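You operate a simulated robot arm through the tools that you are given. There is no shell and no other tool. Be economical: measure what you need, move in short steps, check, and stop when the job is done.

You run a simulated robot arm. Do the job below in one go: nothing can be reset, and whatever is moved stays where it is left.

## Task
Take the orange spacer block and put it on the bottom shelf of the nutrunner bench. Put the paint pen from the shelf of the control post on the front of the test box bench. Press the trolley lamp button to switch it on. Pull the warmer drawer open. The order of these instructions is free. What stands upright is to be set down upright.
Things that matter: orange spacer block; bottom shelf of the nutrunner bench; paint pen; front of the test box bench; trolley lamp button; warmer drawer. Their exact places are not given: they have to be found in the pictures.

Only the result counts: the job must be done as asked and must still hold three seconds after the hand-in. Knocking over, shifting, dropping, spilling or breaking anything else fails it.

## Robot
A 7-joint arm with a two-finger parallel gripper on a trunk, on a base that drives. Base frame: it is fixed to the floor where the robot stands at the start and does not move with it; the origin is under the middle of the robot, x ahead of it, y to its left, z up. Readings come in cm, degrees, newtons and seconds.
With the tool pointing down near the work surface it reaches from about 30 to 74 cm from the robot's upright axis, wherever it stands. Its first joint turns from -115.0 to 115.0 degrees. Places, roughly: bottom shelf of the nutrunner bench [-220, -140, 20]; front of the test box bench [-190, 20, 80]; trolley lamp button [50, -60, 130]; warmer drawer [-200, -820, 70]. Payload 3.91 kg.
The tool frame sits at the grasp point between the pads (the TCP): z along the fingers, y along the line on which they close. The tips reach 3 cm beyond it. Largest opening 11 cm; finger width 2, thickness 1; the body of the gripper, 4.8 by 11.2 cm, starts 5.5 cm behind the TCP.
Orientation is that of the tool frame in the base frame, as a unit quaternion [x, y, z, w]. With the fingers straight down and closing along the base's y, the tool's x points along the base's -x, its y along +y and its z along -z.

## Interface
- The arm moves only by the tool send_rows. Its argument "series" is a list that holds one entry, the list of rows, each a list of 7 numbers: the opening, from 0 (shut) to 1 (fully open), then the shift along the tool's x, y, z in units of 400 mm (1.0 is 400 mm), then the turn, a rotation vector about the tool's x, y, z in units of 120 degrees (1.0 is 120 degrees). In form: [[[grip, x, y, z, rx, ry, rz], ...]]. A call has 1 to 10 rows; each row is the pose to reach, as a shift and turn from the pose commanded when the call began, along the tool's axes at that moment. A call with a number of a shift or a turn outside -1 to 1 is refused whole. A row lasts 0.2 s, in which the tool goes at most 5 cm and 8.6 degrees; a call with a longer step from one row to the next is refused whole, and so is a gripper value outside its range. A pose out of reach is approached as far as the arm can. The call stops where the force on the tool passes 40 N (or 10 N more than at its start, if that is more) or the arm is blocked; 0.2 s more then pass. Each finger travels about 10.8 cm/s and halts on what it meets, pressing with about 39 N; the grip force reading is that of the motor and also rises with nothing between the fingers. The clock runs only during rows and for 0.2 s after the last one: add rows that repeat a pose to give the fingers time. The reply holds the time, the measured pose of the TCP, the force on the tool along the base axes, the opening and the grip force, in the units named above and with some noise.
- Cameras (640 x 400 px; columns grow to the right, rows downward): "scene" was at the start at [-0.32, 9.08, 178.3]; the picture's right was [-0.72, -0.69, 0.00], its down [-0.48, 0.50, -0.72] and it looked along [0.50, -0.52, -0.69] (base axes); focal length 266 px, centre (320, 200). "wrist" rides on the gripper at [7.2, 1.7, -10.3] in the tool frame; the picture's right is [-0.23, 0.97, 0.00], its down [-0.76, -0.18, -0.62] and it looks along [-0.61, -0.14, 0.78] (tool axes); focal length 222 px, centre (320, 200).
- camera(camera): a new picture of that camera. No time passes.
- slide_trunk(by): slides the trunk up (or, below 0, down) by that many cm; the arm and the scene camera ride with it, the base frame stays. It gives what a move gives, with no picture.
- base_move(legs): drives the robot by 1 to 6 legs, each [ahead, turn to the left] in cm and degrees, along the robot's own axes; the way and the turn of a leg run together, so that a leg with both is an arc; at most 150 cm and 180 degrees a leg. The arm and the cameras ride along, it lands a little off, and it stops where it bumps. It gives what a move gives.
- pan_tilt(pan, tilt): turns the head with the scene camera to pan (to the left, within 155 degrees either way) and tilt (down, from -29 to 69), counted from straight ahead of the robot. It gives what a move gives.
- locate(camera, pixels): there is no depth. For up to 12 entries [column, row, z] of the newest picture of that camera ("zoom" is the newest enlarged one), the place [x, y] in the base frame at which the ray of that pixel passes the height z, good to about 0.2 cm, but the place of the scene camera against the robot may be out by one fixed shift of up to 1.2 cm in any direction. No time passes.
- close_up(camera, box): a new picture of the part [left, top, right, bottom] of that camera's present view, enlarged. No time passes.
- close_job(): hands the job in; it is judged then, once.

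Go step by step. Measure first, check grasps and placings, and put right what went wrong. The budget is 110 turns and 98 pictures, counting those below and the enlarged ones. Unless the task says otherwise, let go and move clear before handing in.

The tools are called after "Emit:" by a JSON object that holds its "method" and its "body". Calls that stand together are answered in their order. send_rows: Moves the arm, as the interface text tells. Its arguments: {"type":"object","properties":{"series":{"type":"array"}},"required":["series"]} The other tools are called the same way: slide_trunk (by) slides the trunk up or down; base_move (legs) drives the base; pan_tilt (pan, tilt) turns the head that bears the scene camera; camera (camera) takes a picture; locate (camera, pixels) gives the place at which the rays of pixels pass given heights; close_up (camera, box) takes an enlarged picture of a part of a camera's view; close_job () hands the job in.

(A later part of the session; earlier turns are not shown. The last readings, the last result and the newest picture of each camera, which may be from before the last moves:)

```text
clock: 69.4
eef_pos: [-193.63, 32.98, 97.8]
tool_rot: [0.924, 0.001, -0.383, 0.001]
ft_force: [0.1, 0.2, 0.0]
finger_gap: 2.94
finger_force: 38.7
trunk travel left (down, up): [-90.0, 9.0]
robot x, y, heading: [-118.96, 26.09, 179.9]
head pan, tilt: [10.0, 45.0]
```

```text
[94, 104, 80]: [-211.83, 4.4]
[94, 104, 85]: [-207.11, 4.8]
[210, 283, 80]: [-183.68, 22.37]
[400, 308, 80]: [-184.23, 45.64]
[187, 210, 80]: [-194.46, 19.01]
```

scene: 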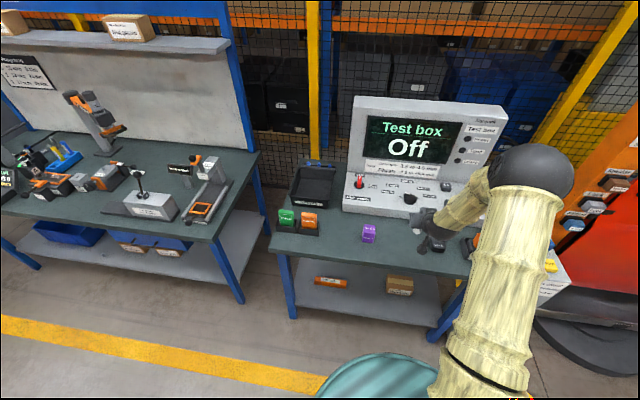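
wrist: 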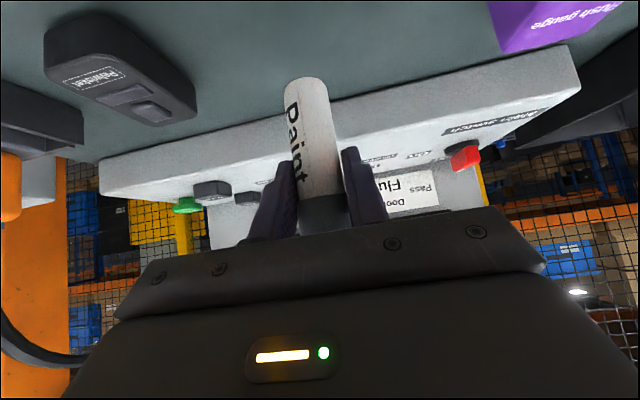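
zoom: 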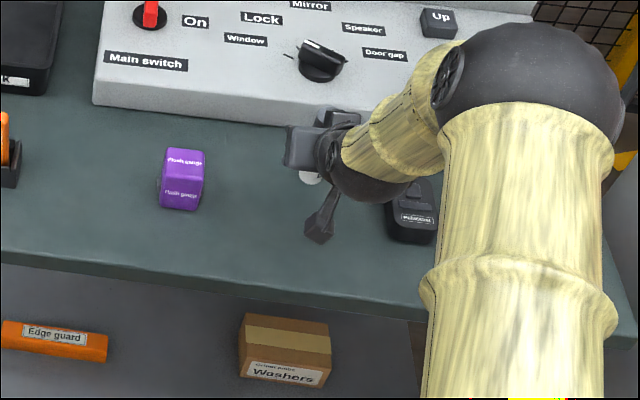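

Matching the test box corner in both views puts the bench top at z≈85 (so TCP ≈91.5 at contact) and its front edge at x≈-180. I move back to x≈-189 and down to 92.3.

Emit:
{"method": "send_rows", "body": {"series": [[[0, 0.09, 0, 0.009, 0, 0, 0], [0, 0.18, 0, 0.016, 0, 0, 0], [0, 0.18, 0, 0.016, 0, 0, 0]]]}}

Emit:
{"method": "camera", "body": {"camera": "wrist"}}

Emit:
{"method": "close_up", "body": {"camera": "scene", "box": [320, 180, 500, 300]}}

```text
clock: 70.2
eef_pos: [-188.84, 33.14, 92.22]
tool_rot: [0.924, 0.001, -0.383, 0.0]
ft_force: [-0.7, -0.3, -0.7]
finger_gap: 2.97
finger_force: 39.4
trunk travel left (down, up): [-90.0, 9.0]
robot x, y, heading: [-118.34, 25.64, 180.0]
head pan, tilt: [10.0, 45.0]
```

```text
57 pictures are left
```

wrist: 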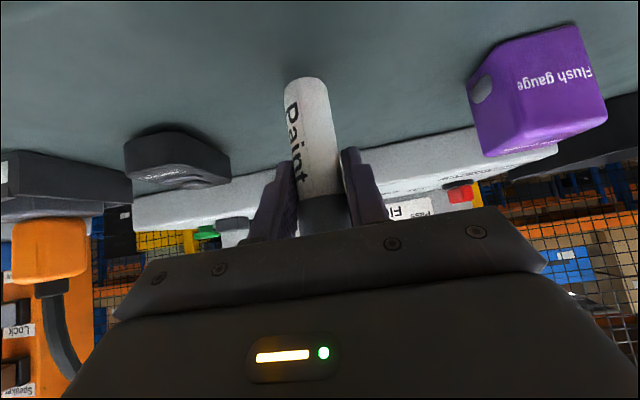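

```text
3.33 times, centred on (410, 240) of scene
```

zoom: 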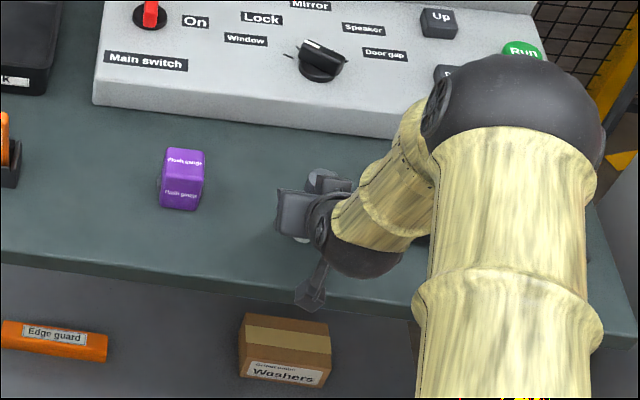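

I creep down in 0.25 cm steps watching the force.

Emit:
{"method": "send_rows", "body": {"series": [[[0, 0.0045, 0, 0.0045, 0, 0, 0], [0, 0.009, 0, 0.009, 0, 0, 0], [0, 0.0135, 0, 0.0135, 0, 0, 0], [0, 0.0135, 0, 0.0135, 0, 0, 0]]]}}

```text
clock: 71.2
eef_pos: [-188.97, 33.17, 91.39]
tool_rot: [0.924, 0.001, -0.383, 0.0]
ft_force: [0.2, 0.0, -0.1]
finger_gap: 2.97
finger_force: 38.5
trunk travel left (down, up): [-90.0, 9.0]
robot x, y, heading: [-118.42, 25.82, 179.4]
head pan, tilt: [10.0, 45.0]
```

Emit:
{"method": "send_rows", "body": {"series": [[[0, 0.0035, 0, 0.0035, 0, 0, 0], [0, 0.007, 0, 0.007, 0, 0, 0], [0, 0.0105, 0, 0.0105, 0, 0, 0]]]}}

Emit:
{"method": "camera", "body": {"camera": "wrist"}}

```text
clock: 72.0
eef_pos: [-189.01, 32.99, 90.85]
tool_rot: [0.924, 0.0, -0.382, 0.0]
ft_force: [-0.7, 0.2, 0.6]
finger_gap: 2.93
finger_force: 39.4
trunk travel left (down, up): [-90.0, 9.0]
robot x, y, heading: [-118.66, 26.03, 180.0]
head pan, tilt: [10.0, 45.0]
```

```text
55 pictures are left
```

wrist: 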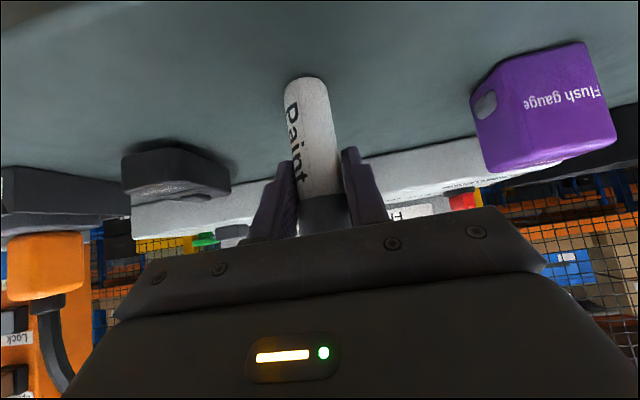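

No contact yet; continue creeping.

Emit:
{"method": "send_rows", "body": {"series": [[[0, 0.003, 0, 0.003, 0, 0, 0], [0, 0.006, 0, 0.006, 0, 0, 0], [0, 0.009, 0, 0.009, 0, 0, 0], [0, 0.012, 0, 0.012, 0, 0, 0]]]}}

```text
clock: 73.0
eef_pos: [-189.02, 33.05, 90.41]
tool_rot: [0.922, 0.001, -0.387, 0.0]
ft_force: [2.6, 2.1, 22.9]
finger_gap: 2.95
finger_force: 38.9
trunk travel left (down, up): [-90.0, 9.0]
robot x, y, heading: [-118.91, 25.89, 179.4]
head pan, tilt: [10.0, 45.0]
```

Contact: 22.9 N up. I ease up 0.1 cm, open the fingers gently, and retreat along the tool axis.

Emit:
{"method": "send_rows", "body": {"series": [[[0, -0.0018, 0, -0.0018, 0, 0, 0], [0, -0.0018, 0, -0.0018, 0, 0, 0], [0.35, -0.0018, 0, -0.0018, 0, 0, 0], [0.6, -0.0018, 0, -0.0018, 0, 0, 0], [0.7, -0.0018, 0, -0.0018, 0, 0, 0], [0.7, -0.0018, 0, -0.0018, 0, 0, 0]]]}}

Emit:
{"method": "camera", "body": {"camera": "wrist"}}

```text
clock: 74.4
eef_pos: [-188.98, 33.08, 90.16]
tool_rot: [0.924, 0.002, -0.382, 0.001]
ft_force: [0.0, -0.3, -0.4]
finger_gap: 7.72
finger_force: 0.0
trunk travel left (down, up): [-90.0, 9.0]
robot x, y, heading: [-118.92, 25.77, 179.7]
head pan, tilt: [10.0, 45.0]
```

```text
54 pictures are left
```

wrist: 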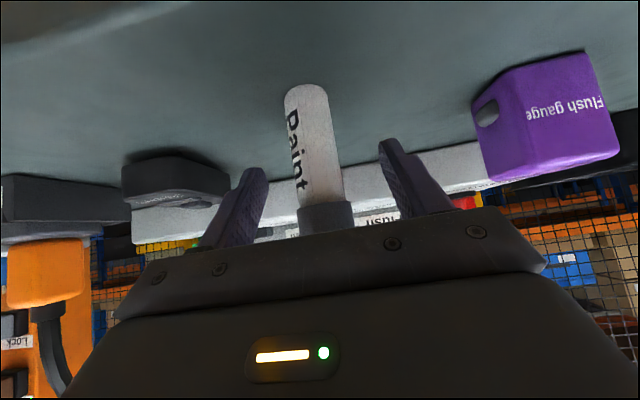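

The pen stands free between the fingers. I retreat back and up.

Emit:
{"method": "send_rows", "body": {"series": [[[0.7, 0, 0, -0.06, 0, 0, 0], [0.7, 0, 0, -0.15, 0, 0, 0], [0.7, 0, 0, -0.25, 0, 0, 0], [0.7, 0, 0, -0.35, 0, 0, 0], [0.7, -0.05, 0, -0.45, 0, 0, 0], [0.7, -0.05, 0, -0.45, 0, 0, 0]]]}}

Emit:
{"method": "base_move", "body": {"legs": [[-40, 0]]}}

Emit:
{"method": "camera", "body": {"camera": "scene"}}

Emit:
{"method": "pan_tilt", "body": {"pan": 55, "tilt": 35}}

Emit:
{"method": "camera", "body": {"camera": "scene"}}

```text
clock: 75.8
eef_pos: [-177.78, 32.9, 104.39]
tool_rot: [0.924, 0.0, -0.381, 0.0]
ft_force: [0.1, -0.1, 0.0]
finger_gap: 7.71
finger_force: 0.1
trunk travel left (down, up): [-90.0, 9.0]
robot x, y, heading: [-118.75, 25.91, 179.7]
head pan, tilt: [10.0, 45.0]
```

```text
clock: 78.3
eef_pos: [-138.24, 32.27, 104.5]
tool_rot: [0.924, 0.005, -0.383, 0.002]
ft_force: [0.7, 0.3, 0.4]
finger_gap: 7.72
finger_force: 0.0
trunk travel left (down, up): [-90.0, 9.0]
robot x, y, heading: [-79.35, 26.26, -179.8]
head pan, tilt: [10.0, 45.0]
```

```text
53 pictures are left
```

scene: 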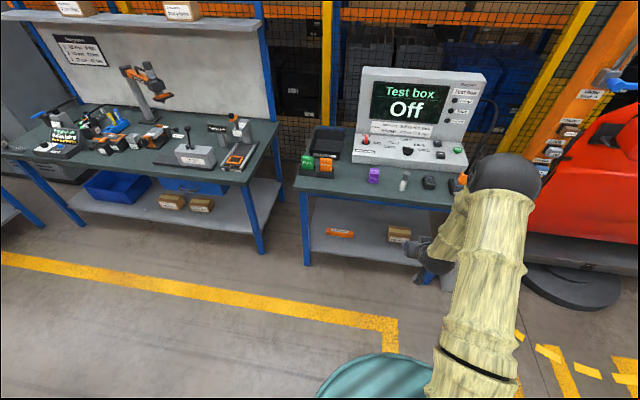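

```text
clock: 79.4
eef_pos: [-138.41, 32.28, 104.2]
tool_rot: [0.923, 0.007, -0.384, 0.003]
ft_force: [-0.2, 0.8, 1.0]
finger_gap: 7.68
finger_force: 0.0
trunk travel left (down, up): [-90.0, 9.0]
robot x, y, heading: [-79.31, 26.01, -179.6]
head pan, tilt: [55.0, 35.0]
```

```text
52 pictures are left
```

scene: 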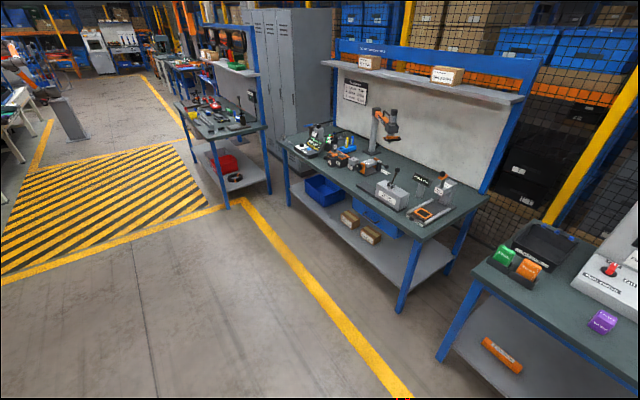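

The pen stands upright on the test box bench (404,182). The nutrunner bench is next to it; I zoom on its bottom shelf.

Emit:
{"method": "close_up", "body": {"camera": "scene", "box": [270, 100, 500, 320]}}

Emit:
{"method": "locate", "body": {"camera": "scene", "pixels": [[400, 315, 0], [289, 206, 0], [405, 290, 20], [398, 283, 20], [452, 262, 20], [303, 203, 20], [372, 243, 20], [425, 240, 83], [281, 143, 83], [415, 265, 20]]}}

```text
1.82 times, centred on (385, 210) of scene
```

zoom: 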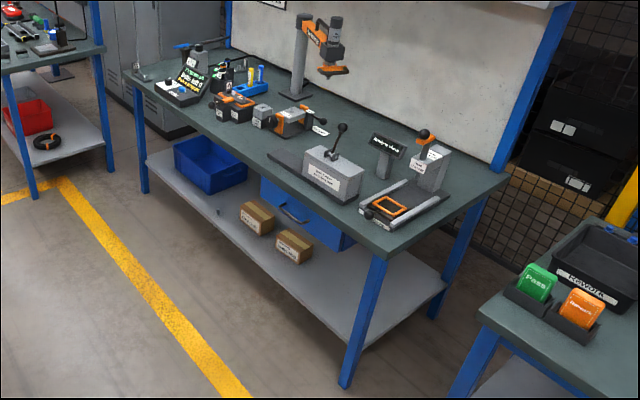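

```text
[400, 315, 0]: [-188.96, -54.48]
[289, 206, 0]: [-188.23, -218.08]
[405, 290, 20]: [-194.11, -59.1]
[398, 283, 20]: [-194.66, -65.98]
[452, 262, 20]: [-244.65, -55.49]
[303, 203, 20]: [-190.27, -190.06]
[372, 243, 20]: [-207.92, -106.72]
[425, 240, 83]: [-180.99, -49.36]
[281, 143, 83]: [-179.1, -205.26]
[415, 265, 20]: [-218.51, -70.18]
```

The bottom shelf (≈ z 20, front edge x≈-194) is free near y≈-80 right of the cardboard boxes. Now I go back for the orange block.

Emit:
{"method": "base_move", "body": {"legs": [[0, 90], [19.5, 0], [0, 90], [50, 0]]}}

Emit:
{"method": "pan_tilt", "body": {"pan": 15, "tilt": 45}}

Emit:
{"method": "camera", "body": {"camera": "scene"}}

Emit:
{"method": "camera", "body": {"camera": "wrist"}}

```text
clock: 91.2
eef_pos: [30.26, 0.85, 104.38]
tool_rot: [-0.01, 0.924, 0.004, 0.383]
ft_force: [0.1, -0.4, 0.0]
finger_gap: 7.71
finger_force: 0.1
trunk travel left (down, up): [-90.0, 9.0]
robot x, y, heading: [-29.15, 6.65, 0.7]
head pan, tilt: [55.0, 35.0]
```

```text
clock: 92.2
eef_pos: [30.0, 0.7, 104.32]
tool_rot: [-0.01, 0.924, 0.004, 0.382]
ft_force: [0.4, -0.8, 0.5]
finger_gap: 7.72
finger_force: 0.1
trunk travel left (down, up): [-90.0, 9.0]
robot x, y, heading: [-29.48, 6.71, 0.7]
head pan, tilt: [15.0, 45.0]
```

```text
50 pictures are left
```

scene: 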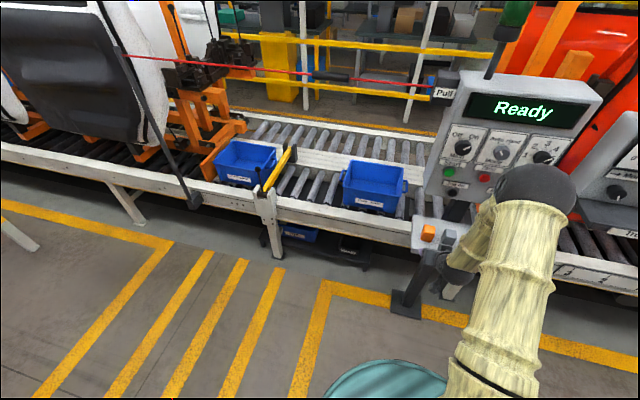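

```text
49 pictures are left
```

wrist: 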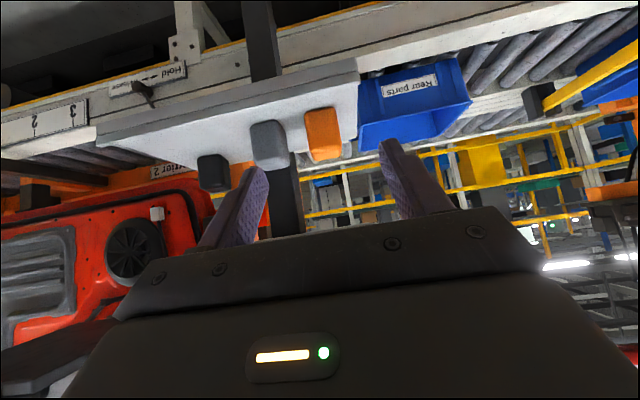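

I zoom on the blocks and measure their base corners.

Emit:
{"method": "close_up", "body": {"camera": "wrist", "box": [180, 70, 380, 200]}}

Emit:
{"method": "locate", "body": {"camera": "wrist", "pixels": [[305, 113, 90.5], [335, 107, 90.5], [281, 122, 90.5], [250, 127, 90.5], [310, 158, 96.5], [343, 155, 96.5]]}}

```text
3.08 times, centred on (280, 135) of wrist
```

zoom: 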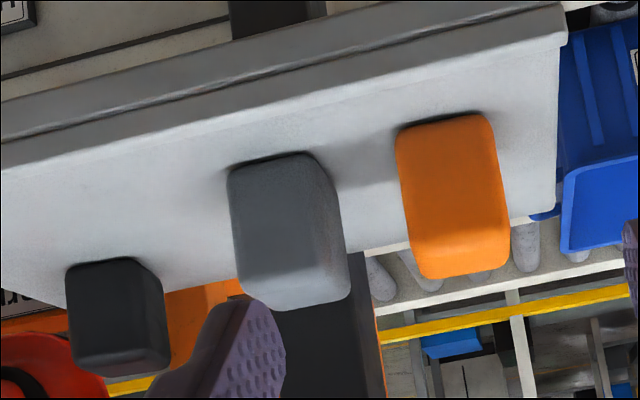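

```text
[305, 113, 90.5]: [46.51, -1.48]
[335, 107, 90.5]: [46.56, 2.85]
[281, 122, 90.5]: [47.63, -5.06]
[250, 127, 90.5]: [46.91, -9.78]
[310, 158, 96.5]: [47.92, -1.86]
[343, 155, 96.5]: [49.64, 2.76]
```

The orange block spans y -1.5 to 2.9, x 46.5 to ~50.5, with a 3.5 cm gap to the gray block. I approach with the opening 6.8 cm.

Emit:
{"method": "send_rows", "body": {"series": [[[0.62, -0.03, -0.002, 0.1, 0, 0, 0], [0.62, -0.06, -0.004, 0.2, 0, 0, 0], [0.62, -0.09, -0.006, 0.28, 0, 0, 0], [0.62, -0.11, -0.009, 0.36, 0, 0, 0], [0.62, -0.11, -0.009, 0.36, 0, 0, 0]]]}}

Emit:
{"method": "camera", "body": {"camera": "wrist"}}

```text
clock: 93.4
eef_pos: [43.38, 0.75, 97.18]
tool_rot: [-0.009, 0.924, 0.004, 0.383]
ft_force: [0.7, 0.3, 0.0]
finger_gap: 6.82
finger_force: 0.0
trunk travel left (down, up): [-90.0, 9.0]
robot x, y, heading: [-29.25, 6.92, 0.7]
head pan, tilt: [15.0, 45.0]
```

```text
47 pictures are left
```

wrist: 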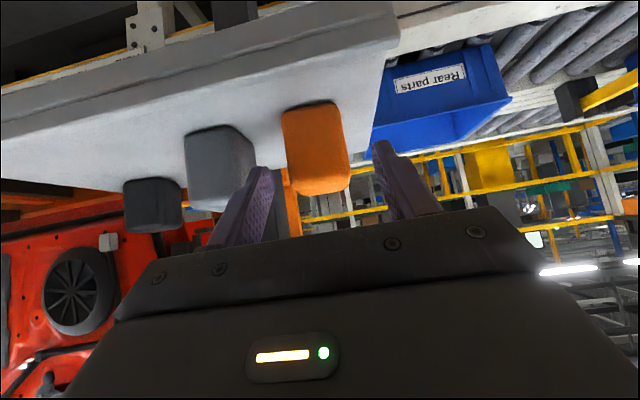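

Well straddled. I go the last 5.7 cm and close.

Emit:
{"method": "send_rows", "body": {"series": [[[0.62, -0.015, -0.001, 0.07, 0, 0, 0], [0.62, -0.03, -0.002, 0.143, 0, 0, 0], [0.62, -0.03, -0.002, 0.143, 0, 0, 0], [0.45, -0.03, -0.002, 0.143, 0, 0, 0], [0.2, -0.03, -0.002, 0.143, 0, 0, 0], [0, -0.03, -0.002, 0.143, 0, 0, 0], [0, -0.03, -0.002, 0.143, 0, 0, 0]]]}}

Emit:
{"method": "camera", "body": {"camera": "wrist"}}

```text
clock: 95.0
eef_pos: [48.17, 0.88, 94.11]
tool_rot: [-0.009, 0.924, 0.004, 0.383]
ft_force: [0.2, -0.3, 0.2]
finger_gap: 4.49
finger_force: 39.0
trunk travel left (down, up): [-90.0, 9.0]
robot x, y, heading: [-29.38, 6.6, 0.9]
head pan, tilt: [15.0, 45.0]
```

```text
46 pictures are left
```

wrist: 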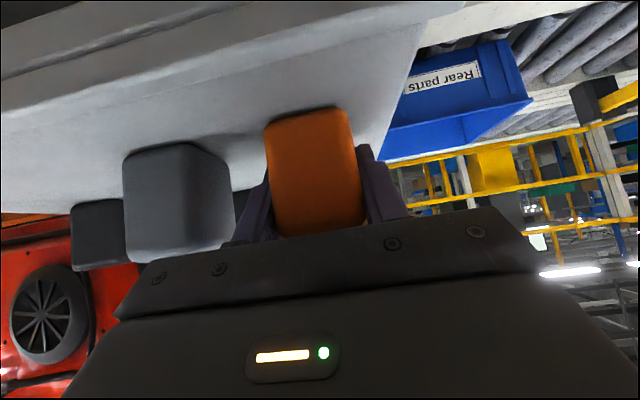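

The block is held (gap 4.49). I lift, draw the arm in, and drive to the nutrunner bench.

Emit:
{"method": "send_rows", "body": {"series": [[[0, -0.04, 0, -0.04, 0, 0, 0], [0, -0.11, 0, -0.11, 0, 0, 0], [0, -0.18, 0, -0.18, 0, 0, 0], [0, -0.24, 0, -0.24, 0, 0, 0], [0, -0.18, 0, -0.3, 0, 0, 0], [0, -0.11, 0, -0.37, 0, 0, 0], [0, -0.04, 0, -0.44, 0, 0, 0], [0, 0.02, 0, -0.5, 0, 0, 0], [0, 0.02, 0, -0.5, 0, 0, 0]]]}}

Emit:
{"method": "base_move", "body": {"legs": [[-35, 0], [0, -90], [92, 0], [0, -90], [30, 0]]}}

Emit:
{"method": "pan_tilt", "body": {"pan": 10, "tilt": 45}}

Emit:
{"method": "camera", "body": {"camera": "scene"}}

```text
clock: 97.0
eef_pos: [33.6, 0.27, 107.75]
tool_rot: [-0.009, 0.924, 0.003, 0.383]
ft_force: [0.8, -0.8, 0.0]
finger_gap: 0.0
finger_force: 38.0
trunk travel left (down, up): [-90.0, 9.0]
robot x, y, heading: [-28.69, 6.82, 0.8]
head pan, tilt: [15.0, 45.0]
```

```text
clock: 113.1
eef_pos: [-155.1, -79.75, 107.63]
tool_rot: [0.924, 0.004, -0.383, 0.001]
ft_force: [0.3, 0.0, 0.5]
finger_gap: 0.01
finger_force: 37.7
trunk travel left (down, up): [-90.0, 9.0]
robot x, y, heading: [-92.97, -86.9, -179.7]
head pan, tilt: [15.0, 45.0]
```

```text
clock: 113.8
eef_pos: [-155.11, -79.72, 107.73]
tool_rot: [0.924, 0.006, -0.383, 0.003]
ft_force: [-0.1, -0.5, 0.9]
finger_gap: 0.0
finger_force: 38.1
trunk travel left (down, up): [-90.0, 9.0]
robot x, y, heading: [-92.64, -87.08, -179.7]
head pan, tilt: [10.0, 45.0]
```

```text
45 pictures are left
```

scene: 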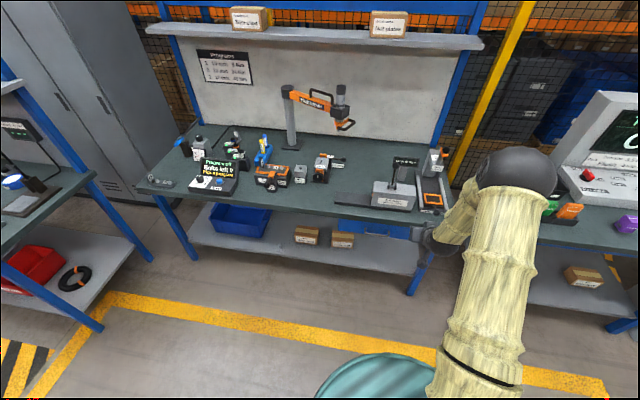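

The gap is 0: the block slipped from the fingers while lifting. I look back at the control post.

Emit:
{"method": "pan_tilt", "body": {"pan": -145, "tilt": 30}}

Emit:
{"method": "camera", "body": {"camera": "scene"}}

Emit:
{"method": "close_up", "body": {"camera": "scene", "box": [220, 120, 420, 260]}}

```text
clock: 116.2
eef_pos: [-155.14, -79.79, 107.73]
tool_rot: [0.924, 0.004, -0.383, 0.001]
ft_force: [-0.3, -0.3, 0.4]
finger_gap: 0.0
finger_force: 37.3
trunk travel left (down, up): [-90.0, 9.0]
robot x, y, heading: [-92.22, -87.1, -179.5]
head pan, tilt: [-145.0, 30.0]
```

```text
44 pictures are left
```

scene: 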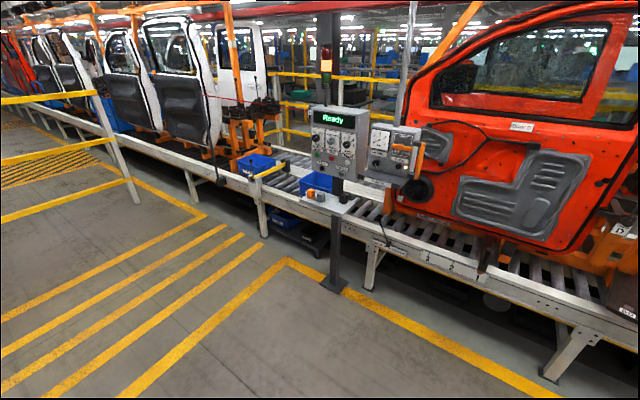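

```text
2.86 times, centred on (320, 190) of scene
```

zoom: 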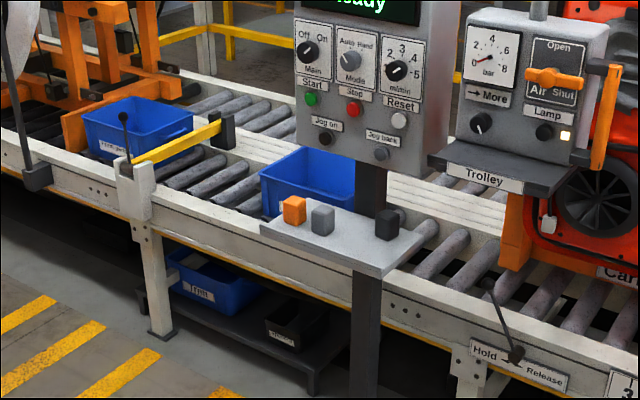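

The lamp is still lit and the orange block still stands on the shelf beside the gray one. It may be heavy, so I return and lift slowly this time.

Emit:
{"method": "base_move", "body": {"legs": [[0, 89.7], [-93.8, 0], [0, 89.8], [60, 0]]}}

Emit:
{"method": "send_rows", "body": {"series": [[[0.3, 0, 0, 0, 0, 0, 0], [0.62, 0, 0, 0, 0, 0, 0], [0.62, 0, 0, 0, 0, 0, 0], [0.62, 0, 0, 0, 0, 0, 0]]]}}

Emit:
{"method": "camera", "body": {"camera": "wrist"}}

Emit:
{"method": "close_up", "body": {"camera": "wrist", "box": [180, 70, 380, 200]}}

```text
clock: 131.7
eef_pos: [29.81, -1.18, 107.52]
tool_rot: [-0.006, 0.924, 0.003, 0.383]
ft_force: [0.0, 0.7, -1.2]
finger_gap: 0.0
finger_force: 37.8
trunk travel left (down, up): [-90.0, 9.0]
robot x, y, heading: [-33.17, 5.79, 0.4]
head pan, tilt: [-145.0, 30.0]
```

```text
clock: 132.7
eef_pos: [29.82, -1.18, 107.59]
tool_rot: [-0.006, 0.924, 0.003, 0.382]
ft_force: [-0.2, 0.2, -0.4]
finger_gap: 6.82
finger_force: 0.1
trunk travel left (down, up): [-90.0, 9.0]
robot x, y, heading: [-32.82, 5.71, 0.4]
head pan, tilt: [-145.0, 30.0]
```

```text
42 pictures are left
```

wrist: 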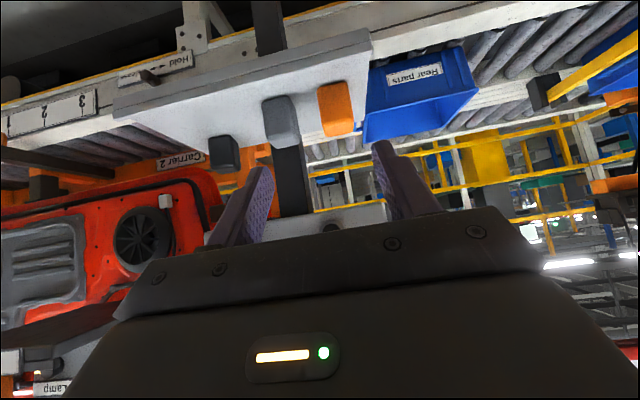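

```text
3.08 times, centred on (280, 135) of wrist
```

zoom: 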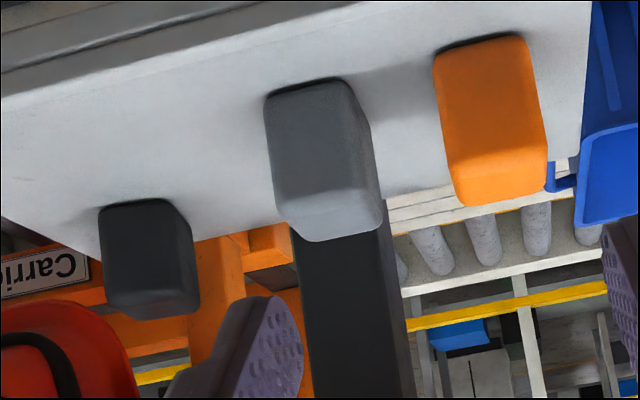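

Emit:
{"method": "locate", "body": {"camera": "zoom", "pixels": [[434, 57, 90.5], [527, 38, 90.5], [447, 148, 96.5], [546, 133, 96.5], [458, 204, 96.5], [545, 180, 96.5], [350, 82, 90.5]]}}

```text
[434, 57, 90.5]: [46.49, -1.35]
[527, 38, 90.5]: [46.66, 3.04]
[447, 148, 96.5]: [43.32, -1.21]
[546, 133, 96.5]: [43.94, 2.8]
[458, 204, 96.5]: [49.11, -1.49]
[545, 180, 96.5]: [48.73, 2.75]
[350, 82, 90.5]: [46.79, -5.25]
```

The block sits at x 46.5–51.5, y -1.35–3.0. I grasp it a bit deeper this time, with a slow 1 cm test lift.

Emit:
{"method": "send_rows", "body": {"series": [[[0.62, -0.018, 0.02, 0.1, 0, 0, 0], [0.62, -0.036, 0.04, 0.2, 0, 0, 0], [0.62, -0.054, 0.045, 0.3, 0, 0, 0], [0.62, -0.072, 0.045, 0.4, 0, 0, 0], [0.62, -0.09, 0.045, 0.5, 0, 0, 0], [0.62, -0.099, 0.045, 0.587, 0, 0, 0], [0.62, -0.099, 0.045, 0.587, 0, 0, 0]]]}}

Emit:
{"method": "send_rows", "body": {"series": [[[0.45, 0, 0, 0, 0, 0, 0], [0.2, 0, 0, 0, 0, 0, 0], [0, 0, 0, 0, 0, 0, 0], [0, 0, 0, 0, 0, 0, 0], [0, 0, 0, 0, 0, 0, 0], [0, 0, 0, 0, 0, 0, 0]]]}}

Emit:
{"method": "send_rows", "body": {"series": [[[0, -0.003, 0, -0.003, 0, 0, 0], [0, -0.006, 0, -0.006, 0, 0, 0], [0, -0.01, 0, -0.01, 0, 0, 0], [0, -0.014, 0, -0.014, 0, 0, 0], [0, -0.018, 0, -0.018, 0, 0, 0], [0, -0.018, 0, -0.018, 0, 0, 0]]]}}

Emit:
{"method": "camera", "body": {"camera": "wrist"}}

```text
clock: 134.3
eef_pos: [49.14, 0.76, 93.9]
tool_rot: [-0.006, 0.924, 0.002, 0.382]
ft_force: [-0.7, 0.3, 0.3]
finger_gap: 6.82
finger_force: 0.1
trunk travel left (down, up): [-90.0, 9.0]
robot x, y, heading: [-33.2, 6.15, 0.6]
head pan, tilt: [-145.0, 30.0]
```

```text
clock: 135.7
eef_pos: [49.09, 0.67, 93.88]
tool_rot: [-0.006, 0.924, 0.003, 0.382]
ft_force: [-1.0, -0.1, 0.6]
finger_gap: 4.44
finger_force: 38.5
trunk travel left (down, up): [-90.0, 9.0]
robot x, y, heading: [-32.97, 5.52, 0.5]
head pan, tilt: [-145.0, 30.0]
```

```text
clock: 137.1
eef_pos: [49.17, 0.78, 94.77]
tool_rot: [-0.006, 0.924, 0.002, 0.382]
ft_force: [0.3, 0.4, -0.8]
finger_gap: 4.46
finger_force: 39.6
trunk travel left (down, up): [-90.0, 9.0]
robot x, y, heading: [-33.12, 5.86, 0.7]
head pan, tilt: [-145.0, 30.0]
```

```text
40 pictures are left
```

wrist: 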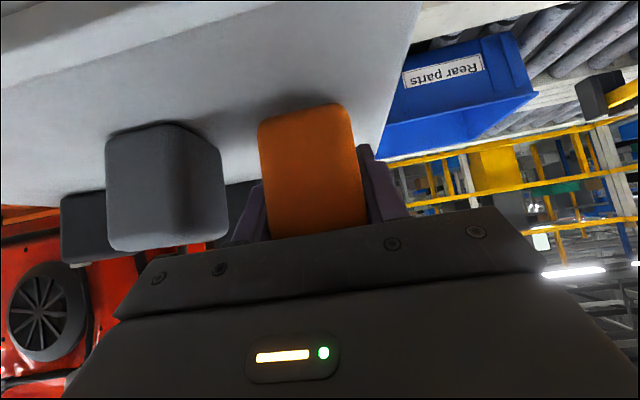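

The gap is still 4.46. I lift slowly another 2 cm and compare the block's place in the picture.

Emit:
{"method": "send_rows", "body": {"series": [[[0, -0.006, 0, -0.006, 0, 0, 0], [0, -0.012, 0, -0.012, 0, 0, 0], [0, -0.018, 0, -0.018, 0, 0, 0], [0, -0.024, 0, -0.024, 0, 0, 0], [0, -0.03, 0, -0.03, 0, 0, 0], [0, -0.036, 0, -0.036, 0, 0, 0]]]}}

Emit:
{"method": "camera", "body": {"camera": "wrist"}}

```text
clock: 138.5
eef_pos: [49.18, 0.88, 96.81]
tool_rot: [-0.007, 0.924, 0.003, 0.383]
ft_force: [0.0, 0.1, -1.4]
finger_gap: 4.47
finger_force: 38.7
trunk travel left (down, up): [-90.0, 9.0]
robot x, y, heading: [-32.63, 5.84, 0.5]
head pan, tilt: [-145.0, 30.0]
```

```text
39 pictures are left
```

wrist: 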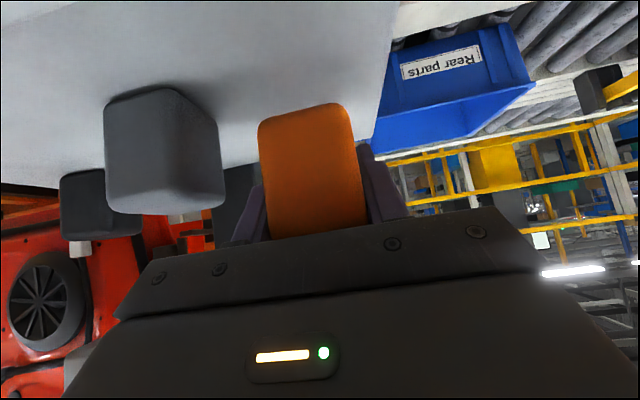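

The block stays fixed in the hand view while the shelf sinks, so it is lifted. I continue slowly.

Emit:
{"method": "send_rows", "body": {"series": [[[0, -0.01, 0, -0.01, 0, 0, 0], [0, -0.025, 0, -0.025, 0, 0, 0], [0, -0.042, 0, -0.042, 0, 0, 0], [0, -0.06, 0, -0.06, 0, 0, 0], [0, -0.078, 0, -0.078, 0, 0, 0], [0, -0.096, 0, -0.096, 0, 0, 0], [0, -0.114, 0, -0.114, 0, 0, 0], [0, -0.13, 0, -0.13, 0, 0, 0], [0, -0.14, 0, -0.14, 0, 0, 0], [0, -0.14, 0, -0.14, 0, 0, 0]]]}}

Emit:
{"method": "base_move", "body": {"legs": [[-30, 0]]}}

Emit:
{"method": "send_rows", "body": {"series": [[[0, 0.01, 0, -0.01, 0, 0, 0], [0, 0.03, 0, -0.03, 0, 0, 0], [0, 0.05, 0, -0.05, 0, 0, 0], [0, 0.08, 0, -0.08, 0, 0, 0], [0, 0.11, 0, -0.11, 0, 0, 0], [0, 0.14, 0, -0.14, 0, 0, 0], [0, 0.17, 0, -0.17, 0, 0, 0], [0, 0.2, 0, -0.2, 0, 0, 0], [0, 0.215, 0, -0.215, 0, 0, 0], [0, 0.225, 0, -0.225, 0, 0, 0]]]}}

Emit:
{"method": "camera", "body": {"camera": "wrist"}}

```text
clock: 140.7
eef_pos: [49.12, 0.82, 104.85]
tool_rot: [-0.006, 0.924, 0.003, 0.383]
ft_force: [-0.1, -0.4, -0.9]
finger_gap: 4.44
finger_force: 38.7
trunk travel left (down, up): [-90.0, 9.0]
robot x, y, heading: [-33.2, 5.72, 0.6]
head pan, tilt: [-145.0, 30.0]
```

```text
clock: 142.7
eef_pos: [19.32, 0.3, 104.93]
tool_rot: [-0.003, 0.924, 0.002, 0.383]
ft_force: [-0.3, -0.6, -2.0]
finger_gap: 4.44
finger_force: 38.6
trunk travel left (down, up): [-90.0, 9.0]
robot x, y, heading: [-62.79, 6.16, -0.0]
head pan, tilt: [-145.0, 30.0]
```

```text
clock: 144.9
eef_pos: [6.65, 0.09, 104.86]
tool_rot: [-0.003, 0.924, 0.001, 0.383]
ft_force: [-0.2, 0.1, -0.8]
finger_gap: 4.45
finger_force: 38.9
trunk travel left (down, up): [-90.0, 9.0]
robot x, y, heading: [-62.37, 5.57, 0.2]
head pan, tilt: [-145.0, 30.0]
```

```text
38 pictures are left
```

wrist: 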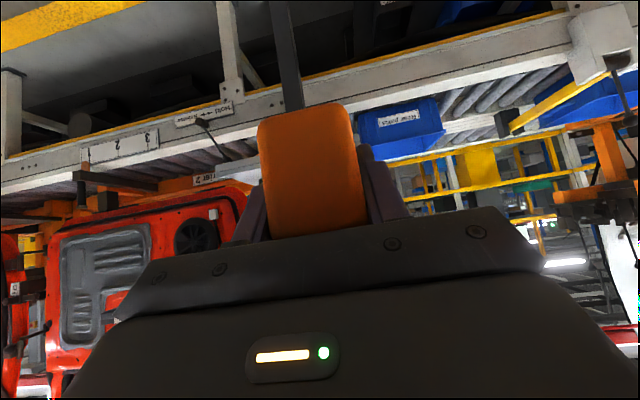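

The block is firmly held. I drive to the nutrunner bench and lower the trunk.

Emit:
{"method": "base_move", "body": {"legs": [[0, -90], [92, 0], [0, -90], [25, 0]]}}

Emit:
{"method": "slide_trunk", "body": {"by": -70}}

Emit:
{"method": "pan_tilt", "body": {"pan": 10, "tilt": 25}}

Emit:
{"method": "camera", "body": {"camera": "scene"}}

Emit:
{"method": "camera", "body": {"camera": "wrist"}}

```text
clock: 158.7
eef_pos: [-153.04, -82.26, 104.87]
tool_rot: [0.924, 0.017, -0.382, 0.006]
ft_force: [-0.2, -0.3, -0.6]
finger_gap: 4.43
finger_force: 39.2
trunk travel left (down, up): [-90.0, 9.0]
robot x, y, heading: [-83.84, -85.25, -178.1]
head pan, tilt: [-145.0, 30.0]
```

```text
refused: -70 is not a number from -40 to 40
```

```text
clock: 161.1
eef_pos: [-153.12, -82.28, 104.76]
tool_rot: [0.924, 0.018, -0.383, 0.007]
ft_force: [-0.3, 0.4, -1.2]
finger_gap: 4.46
finger_force: 39.3
trunk travel left (down, up): [-90.0, 9.0]
robot x, y, heading: [-83.9, -85.74, -177.9]
head pan, tilt: [10.0, 25.0]
```

```text
37 pictures are left
```

scene: 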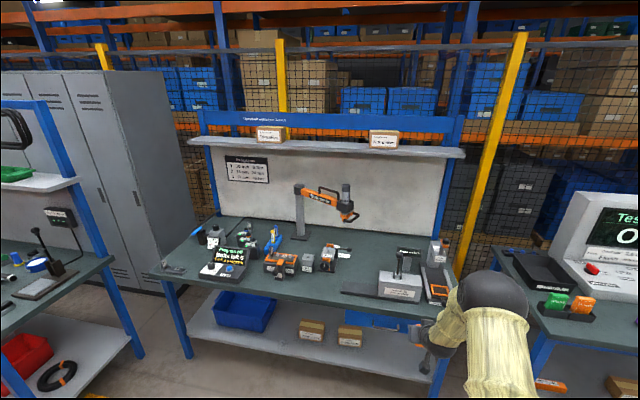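

```text
36 pictures are left
```

wrist: 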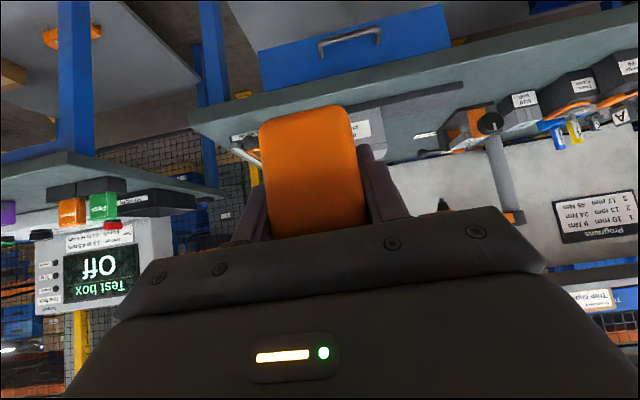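

I correct the heading and lower the trunk in two steps.

Emit:
{"method": "base_move", "body": {"legs": [[0, -2]]}}

Emit:
{"method": "slide_trunk", "body": {"by": -38}}

Emit:
{"method": "slide_trunk", "body": {"by": -36}}

Emit:
{"method": "camera", "body": {"camera": "scene"}}

Emit:
{"method": "camera", "body": {"camera": "wrist"}}

```text
clock: 161.8
eef_pos: [-152.81, -79.77, 104.71]
tool_rot: [0.924, 0.001, -0.383, 0.001]
ft_force: [0.2, 0.3, -0.9]
finger_gap: 4.46
finger_force: 38.8
trunk travel left (down, up): [-90.0, 9.0]
robot x, y, heading: [-83.86, -85.59, 179.8]
head pan, tilt: [10.0, 25.0]
```

```text
clock: 165.5
eef_pos: [-152.83, -79.89, 66.79]
tool_rot: [0.924, 0.001, -0.382, 0.001]
ft_force: [0.5, 1.1, -1.7]
finger_gap: 4.46
finger_force: 39.4
trunk travel left (down, up): [-52.0, 47.0]
robot x, y, heading: [-83.76, -85.54, 179.8]
head pan, tilt: [10.0, 25.0]
```

```text
clock: 169.0
eef_pos: [-152.85, -79.96, 30.89]
tool_rot: [0.924, 0.002, -0.383, 0.0]
ft_force: [-0.6, -0.5, -0.7]
finger_gap: 4.48
finger_force: 38.9
trunk travel left (down, up): [-16.0, 83.0]
robot x, y, heading: [-83.53, -85.73, 179.6]
head pan, tilt: [10.0, 25.0]
```

```text
35 pictures are left
```

scene: 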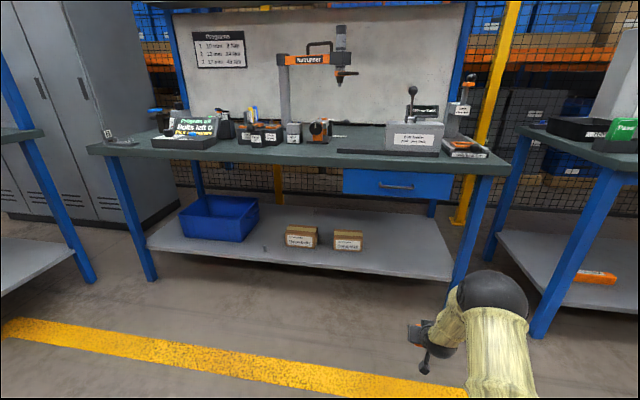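

```text
34 pictures are left
```

wrist: 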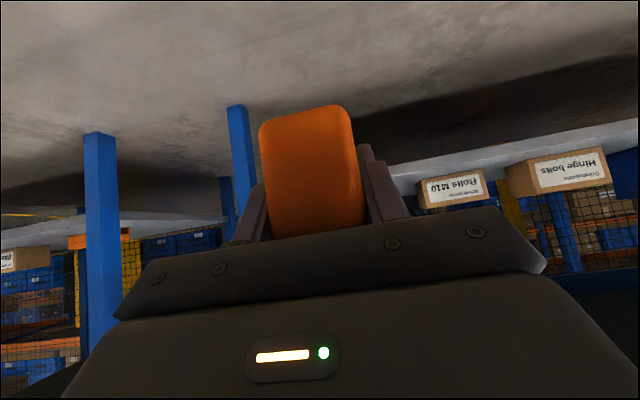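

The shelf is in view. I triangulate the shelf height using the M10 box's front right base corner (scene (362,249), wrist (418,187)).

Emit:
{"method": "close_up", "body": {"camera": "scene", "box": [260, 200, 480, 320]}}

Emit:
{"method": "close_up", "body": {"camera": "wrist", "box": [380, 100, 640, 240]}}

Emit:
{"method": "locate", "body": {"camera": "scene", "pixels": [[362, 250, 16], [362, 250, 20], [362, 250, 24], [333, 249, 20], [452, 282, 20], [452, 282, 16], [420, 265, 20], [447, 296, 0], [410, 278, 20]]}}

Emit:
{"method": "locate", "body": {"camera": "wrist", "pixels": [[418, 187, 16], [418, 187, 20], [418, 187, 24], [481, 170, 20], [481, 170, 16]]}}

```text
2.91 times, centred on (370, 260) of scene
```

zoom: 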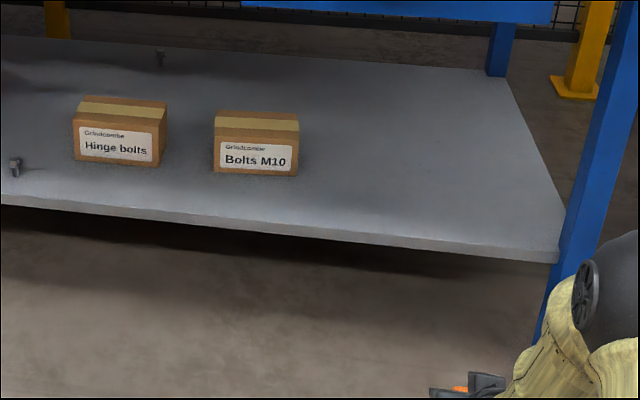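

```text
2.46 times, centred on (510, 170) of wrist
```

zoom: 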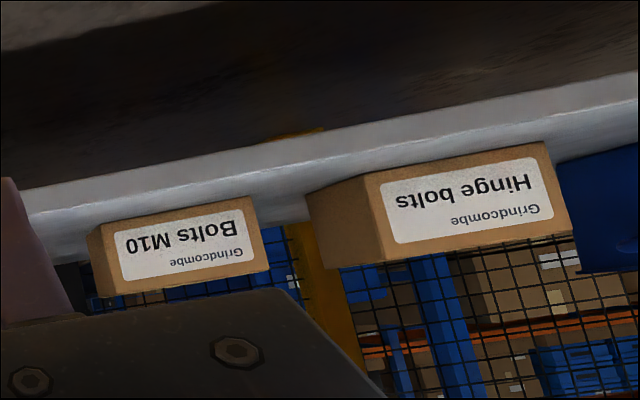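

```text
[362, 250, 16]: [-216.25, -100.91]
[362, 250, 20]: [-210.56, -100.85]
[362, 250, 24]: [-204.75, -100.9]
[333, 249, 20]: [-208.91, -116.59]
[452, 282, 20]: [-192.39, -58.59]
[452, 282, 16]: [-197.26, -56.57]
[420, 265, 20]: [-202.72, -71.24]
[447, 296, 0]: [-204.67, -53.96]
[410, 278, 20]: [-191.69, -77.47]
```

```text
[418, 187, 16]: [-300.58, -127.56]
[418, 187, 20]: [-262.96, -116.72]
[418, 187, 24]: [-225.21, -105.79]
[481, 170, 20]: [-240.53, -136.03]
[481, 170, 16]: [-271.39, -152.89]
```

Emit:
{"method": "locate", "body": {"camera": "wrist", "pixels": [[415, 185, 22], [415, 185, 24], [419.3, 183, 22], [419.3, 183, 24], [419.3, 183, 26], [481.5, 169, 22], [481.5, 169, 24], [481.5, 169, 26]]}}

Emit:
{"method": "locate", "body": {"camera": "scene", "pixels": [[362.1, 251.7, 22], [362.1, 251.7, 24], [362.1, 251.7, 26], [333.3, 249.5, 22], [333.3, 249.5, 24], [333.3, 249.5, 26], [451, 280, 22], [451, 280, 24], [403, 272, 24]]}}

```text
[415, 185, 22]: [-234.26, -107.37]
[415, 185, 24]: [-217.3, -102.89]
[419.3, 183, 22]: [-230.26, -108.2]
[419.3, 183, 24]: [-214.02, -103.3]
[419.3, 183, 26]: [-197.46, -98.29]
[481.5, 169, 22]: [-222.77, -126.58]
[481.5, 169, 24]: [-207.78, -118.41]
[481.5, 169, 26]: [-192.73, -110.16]
```

```text
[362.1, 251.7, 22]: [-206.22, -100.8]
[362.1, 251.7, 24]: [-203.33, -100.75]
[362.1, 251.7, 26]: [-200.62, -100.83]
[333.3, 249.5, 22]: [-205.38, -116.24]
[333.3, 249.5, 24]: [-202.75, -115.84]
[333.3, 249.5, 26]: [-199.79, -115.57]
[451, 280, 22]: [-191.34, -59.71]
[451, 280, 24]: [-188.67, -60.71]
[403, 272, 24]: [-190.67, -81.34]
```

The shelf surface comes out at z≈25, front edge x≈-188. I raise the arm while lowering the trunk further (keeps the elbow low) and extend a bit.

Emit:
{"method": "send_rows", "body": {"series": [[[0, -0.015, 0, -0.015, 0, 0, 0], [0, -0.04, 0, -0.04, 0, 0, 0], [0, -0.07, 0, -0.07, 0, 0, 0], [0, -0.1, 0, -0.1, 0, 0, 0], [0, -0.13, 0, -0.13, 0, 0, 0], [0, -0.16, 0, -0.16, 0, 0, 0], [0, -0.19, 0, -0.19, 0, 0, 0], [0, -0.22, 0, -0.22, 0, 0, 0], [0, -0.245, 0, -0.245, 0, 0, 0], [0, -0.258, 0, -0.258, 0, 0, 0]]]}}

Emit:
{"method": "slide_trunk", "body": {"by": -12}}

Emit:
{"method": "send_rows", "body": {"series": [[[0, -0.01, 0, 0.01, 0, 0, 0], [0, -0.03, 0, 0.03, 0, 0, 0], [0, -0.055, 0, 0.055, 0, 0, 0], [0, -0.08, 0, 0.08, 0, 0, 0], [0, -0.105, 0, 0.105, 0, 0, 0], [0, -0.13, 0, 0.13, 0, 0, 0], [0, -0.15, 0, 0.15, 0, 0, 0], [0, -0.16, 0, 0.16, 0, 0, 0]]]}}

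Emit:
{"method": "camera", "body": {"camera": "scene"}}

```text
clock: 171.2
eef_pos: [-152.87, -79.87, 45.36]
tool_rot: [0.924, 0.002, -0.382, 0.001]
ft_force: [0.5, 0.4, -0.9]
finger_gap: 4.47
finger_force: 39.2
trunk travel left (down, up): [-16.0, 83.0]
robot x, y, heading: [-83.86, -85.47, 180.1]
head pan, tilt: [10.0, 25.0]
```

```text
clock: 172.7
eef_pos: [-152.9, -80.0, 33.39]
tool_rot: [0.924, 0.002, -0.383, 0.001]
ft_force: [0.5, 0.0, -0.2]
finger_gap: 4.45
finger_force: 39.1
trunk travel left (down, up): [-4.0, 95.0]
robot x, y, heading: [-83.56, -85.32, 179.7]
head pan, tilt: [10.0, 25.0]
```

```text
clock: 174.5
eef_pos: [-161.81, -79.85, 33.27]
tool_rot: [0.924, 0.002, -0.383, 0.001]
ft_force: [0.1, 0.5, -0.5]
finger_gap: 4.46
finger_force: 39.2
trunk travel left (down, up): [-4.0, 95.0]
robot x, y, heading: [-83.75, -85.1, 179.5]
head pan, tilt: [10.0, 25.0]
```

```text
31 pictures are left
```

scene: 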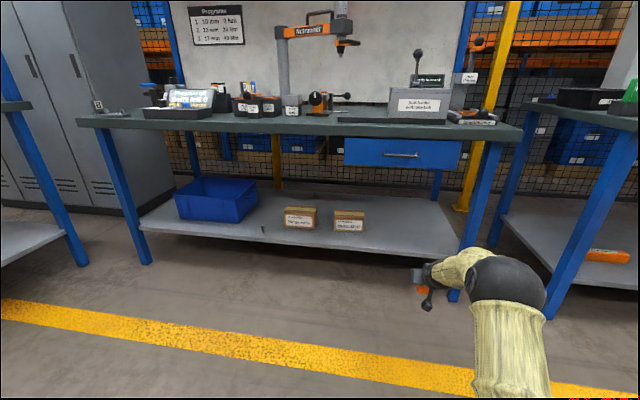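

The elbow is well below the bench top and clear of the leg. I drive 38 cm ahead.

Emit:
{"method": "base_move", "body": {"legs": [[20, 0]]}}

Emit:
{"method": "camera", "body": {"camera": "scene"}}

Emit:
{"method": "camera", "body": {"camera": "wrist"}}

```text
clock: 176.1
eef_pos: [-181.76, -79.81, 33.26]
tool_rot: [0.924, 0.001, -0.382, 0.0]
ft_force: [-0.8, -0.2, -0.5]
finger_gap: 4.47
finger_force: 39.1
trunk travel left (down, up): [-4.0, 95.0]
robot x, y, heading: [-103.88, -85.17, 179.8]
head pan, tilt: [10.0, 25.0]
```

```text
30 pictures are left
```

scene: 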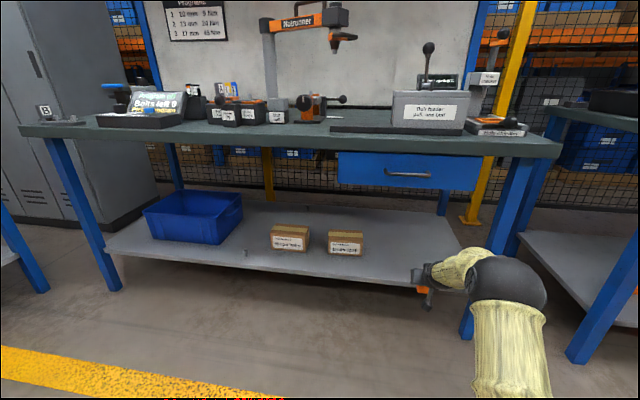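

```text
29 pictures are left
```

wrist: 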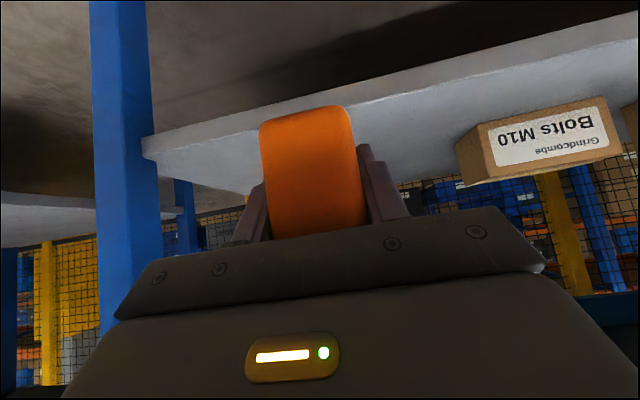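

I re-triangulate the shelf height from this nearer pose (wrist (486,127) and scene (362,255)), along with the shelf's front edge.

Emit:
{"method": "locate", "body": {"camera": "wrist", "pixels": [[486, 127, 24], [486, 127, 26], [205, 122, 24], [205, 122, 26], [143, 140, 25], [143, 140, 23]]}}

Emit:
{"method": "close_up", "body": {"camera": "scene", "box": [300, 200, 500, 320]}}

Emit:
{"method": "locate", "body": {"camera": "scene", "pixels": [[362, 256, 24], [362, 256, 26], [330, 277, 24], [330, 277, 26]]}}

```text
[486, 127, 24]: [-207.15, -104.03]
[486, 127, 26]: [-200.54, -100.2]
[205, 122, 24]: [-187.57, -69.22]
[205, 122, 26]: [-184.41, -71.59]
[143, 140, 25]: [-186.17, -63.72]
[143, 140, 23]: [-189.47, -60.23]
```

```text
3.20 times, centred on (400, 260) of scene
```

zoom: 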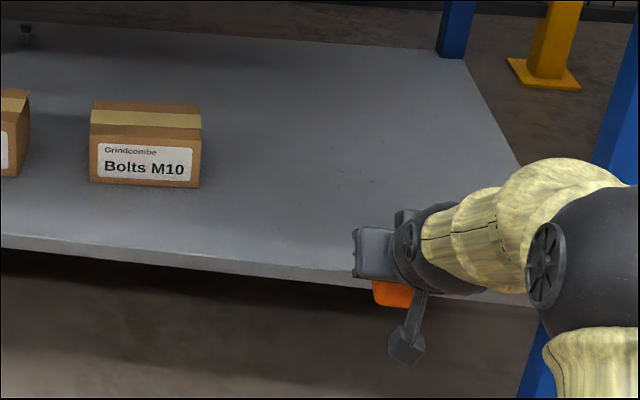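

```text
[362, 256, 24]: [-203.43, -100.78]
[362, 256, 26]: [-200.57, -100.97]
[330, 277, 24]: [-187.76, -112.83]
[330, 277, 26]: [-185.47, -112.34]
```

Shelf z≈25.7, front edge x≈-185.5. Block bottom is now ≈29.9, so I drive 15 cm in.

Emit:
{"method": "base_move", "body": {"legs": [[15, 0]]}}

Emit:
{"method": "send_rows", "body": {"series": [[[0, 0.015, 0, 0.015, 0, 0, 0], [0, 0.03, 0, 0.03, 0, 0, 0], [0, 0.045, 0, 0.045, 0, 0, 0], [0, 0.055, 0, 0.055, 0, 0, 0], [0, 0.055, 0, 0.055, 0, 0, 0]]]}}

Emit:
{"method": "camera", "body": {"camera": "wrist"}}

```text
clock: 177.5
eef_pos: [-196.89, -79.58, 33.39]
tool_rot: [0.924, -0.001, -0.383, 0.0]
ft_force: [0.1, 0.4, -1.0]
finger_gap: 4.47
finger_force: 38.8
trunk travel left (down, up): [-4.0, 95.0]
robot x, y, heading: [-118.76, -85.34, 179.7]
head pan, tilt: [10.0, 25.0]
```

```text
clock: 178.7
eef_pos: [-196.73, -79.62, 30.19]
tool_rot: [0.924, 0.001, -0.383, 0.0]
ft_force: [0.0, 0.2, -0.7]
finger_gap: 4.47
finger_force: 39.0
trunk travel left (down, up): [-4.0, 95.0]
robot x, y, heading: [-118.65, -85.64, 180.0]
head pan, tilt: [10.0, 25.0]
```

```text
27 pictures are left
```

wrist: 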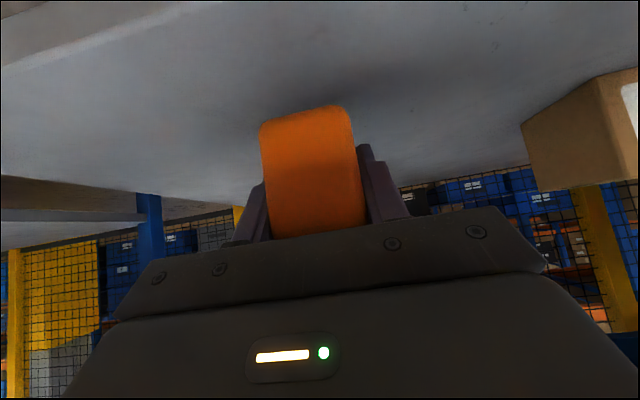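

I creep down in 0.2 cm steps looking for contact.

Emit:
{"method": "send_rows", "body": {"series": [[[0, 0.0035, 0, 0.0035, 0, 0, 0], [0, 0.007, 0, 0.007, 0, 0, 0], [0, 0.0105, 0, 0.0105, 0, 0, 0], [0, 0.014, 0, 0.014, 0, 0, 0]]]}}

```text
clock: 179.7
eef_pos: [-196.85, -79.6, 29.4]
tool_rot: [0.924, 0.001, -0.382, 0.002]
ft_force: [0.1, 0.4, -1.4]
finger_gap: 4.45
finger_force: 38.9
trunk travel left (down, up): [-4.0, 95.0]
robot x, y, heading: [-118.87, -85.75, 179.9]
head pan, tilt: [10.0, 25.0]
```

Emit:
{"method": "send_rows", "body": {"series": [[[0, 0.003, 0, 0.003, 0, 0, 0], [0, 0.006, 0, 0.006, 0, 0, 0], [0, 0.009, 0, 0.009, 0, 0, 0]]]}}

```text
clock: 180.5
eef_pos: [-196.76, -79.68, 28.97]
tool_rot: [0.924, 0.001, -0.383, 0.0]
ft_force: [0.4, -1.4, -0.5]
finger_gap: 4.44
finger_force: 39.0
trunk travel left (down, up): [-4.0, 95.0]
robot x, y, heading: [-118.82, -85.72, 179.8]
head pan, tilt: [10.0, 25.0]
```

Emit:
{"method": "send_rows", "body": {"series": [[[0, 0.003, 0, 0.003, 0, 0, 0], [0, 0.006, 0, 0.006, 0, 0, 0], [0, 0.009, 0, 0.009, 0, 0, 0]]]}}

Emit:
{"method": "camera", "body": {"camera": "wrist"}}

```text
clock: 181.3
eef_pos: [-196.81, -79.54, 28.4]
tool_rot: [0.924, 0.0, -0.383, -0.001]
ft_force: [0.5, 0.6, -2.6]
finger_gap: 4.44
finger_force: 38.7
trunk travel left (down, up): [-4.0, 95.0]
robot x, y, heading: [-118.67, -85.66, 179.9]
head pan, tilt: [10.0, 25.0]
```

```text
26 pictures are left
```

wrist: 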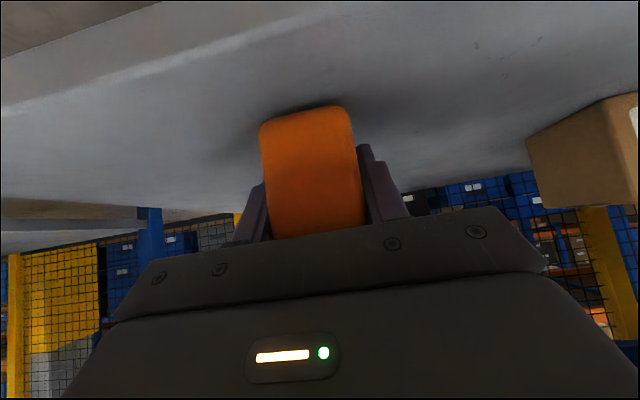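

The block's contact shadow is nearly at its base; I creep on.

Emit:
{"method": "send_rows", "body": {"series": [[[0, 0.0025, 0, 0.0025, 0, 0, 0], [0, 0.005, 0, 0.005, 0, 0, 0], [0, 0.0075, 0, 0.0075, 0, 0, 0]]]}}

```text
clock: 182.1
eef_pos: [-196.88, -79.62, 28.0]
tool_rot: [0.924, 0.0, -0.382, 0.0]
ft_force: [-0.4, 0.4, -0.5]
finger_gap: 4.46
finger_force: 39.2
trunk travel left (down, up): [-4.0, 95.0]
robot x, y, heading: [-118.91, -85.72, 180.0]
head pan, tilt: [10.0, 25.0]
```

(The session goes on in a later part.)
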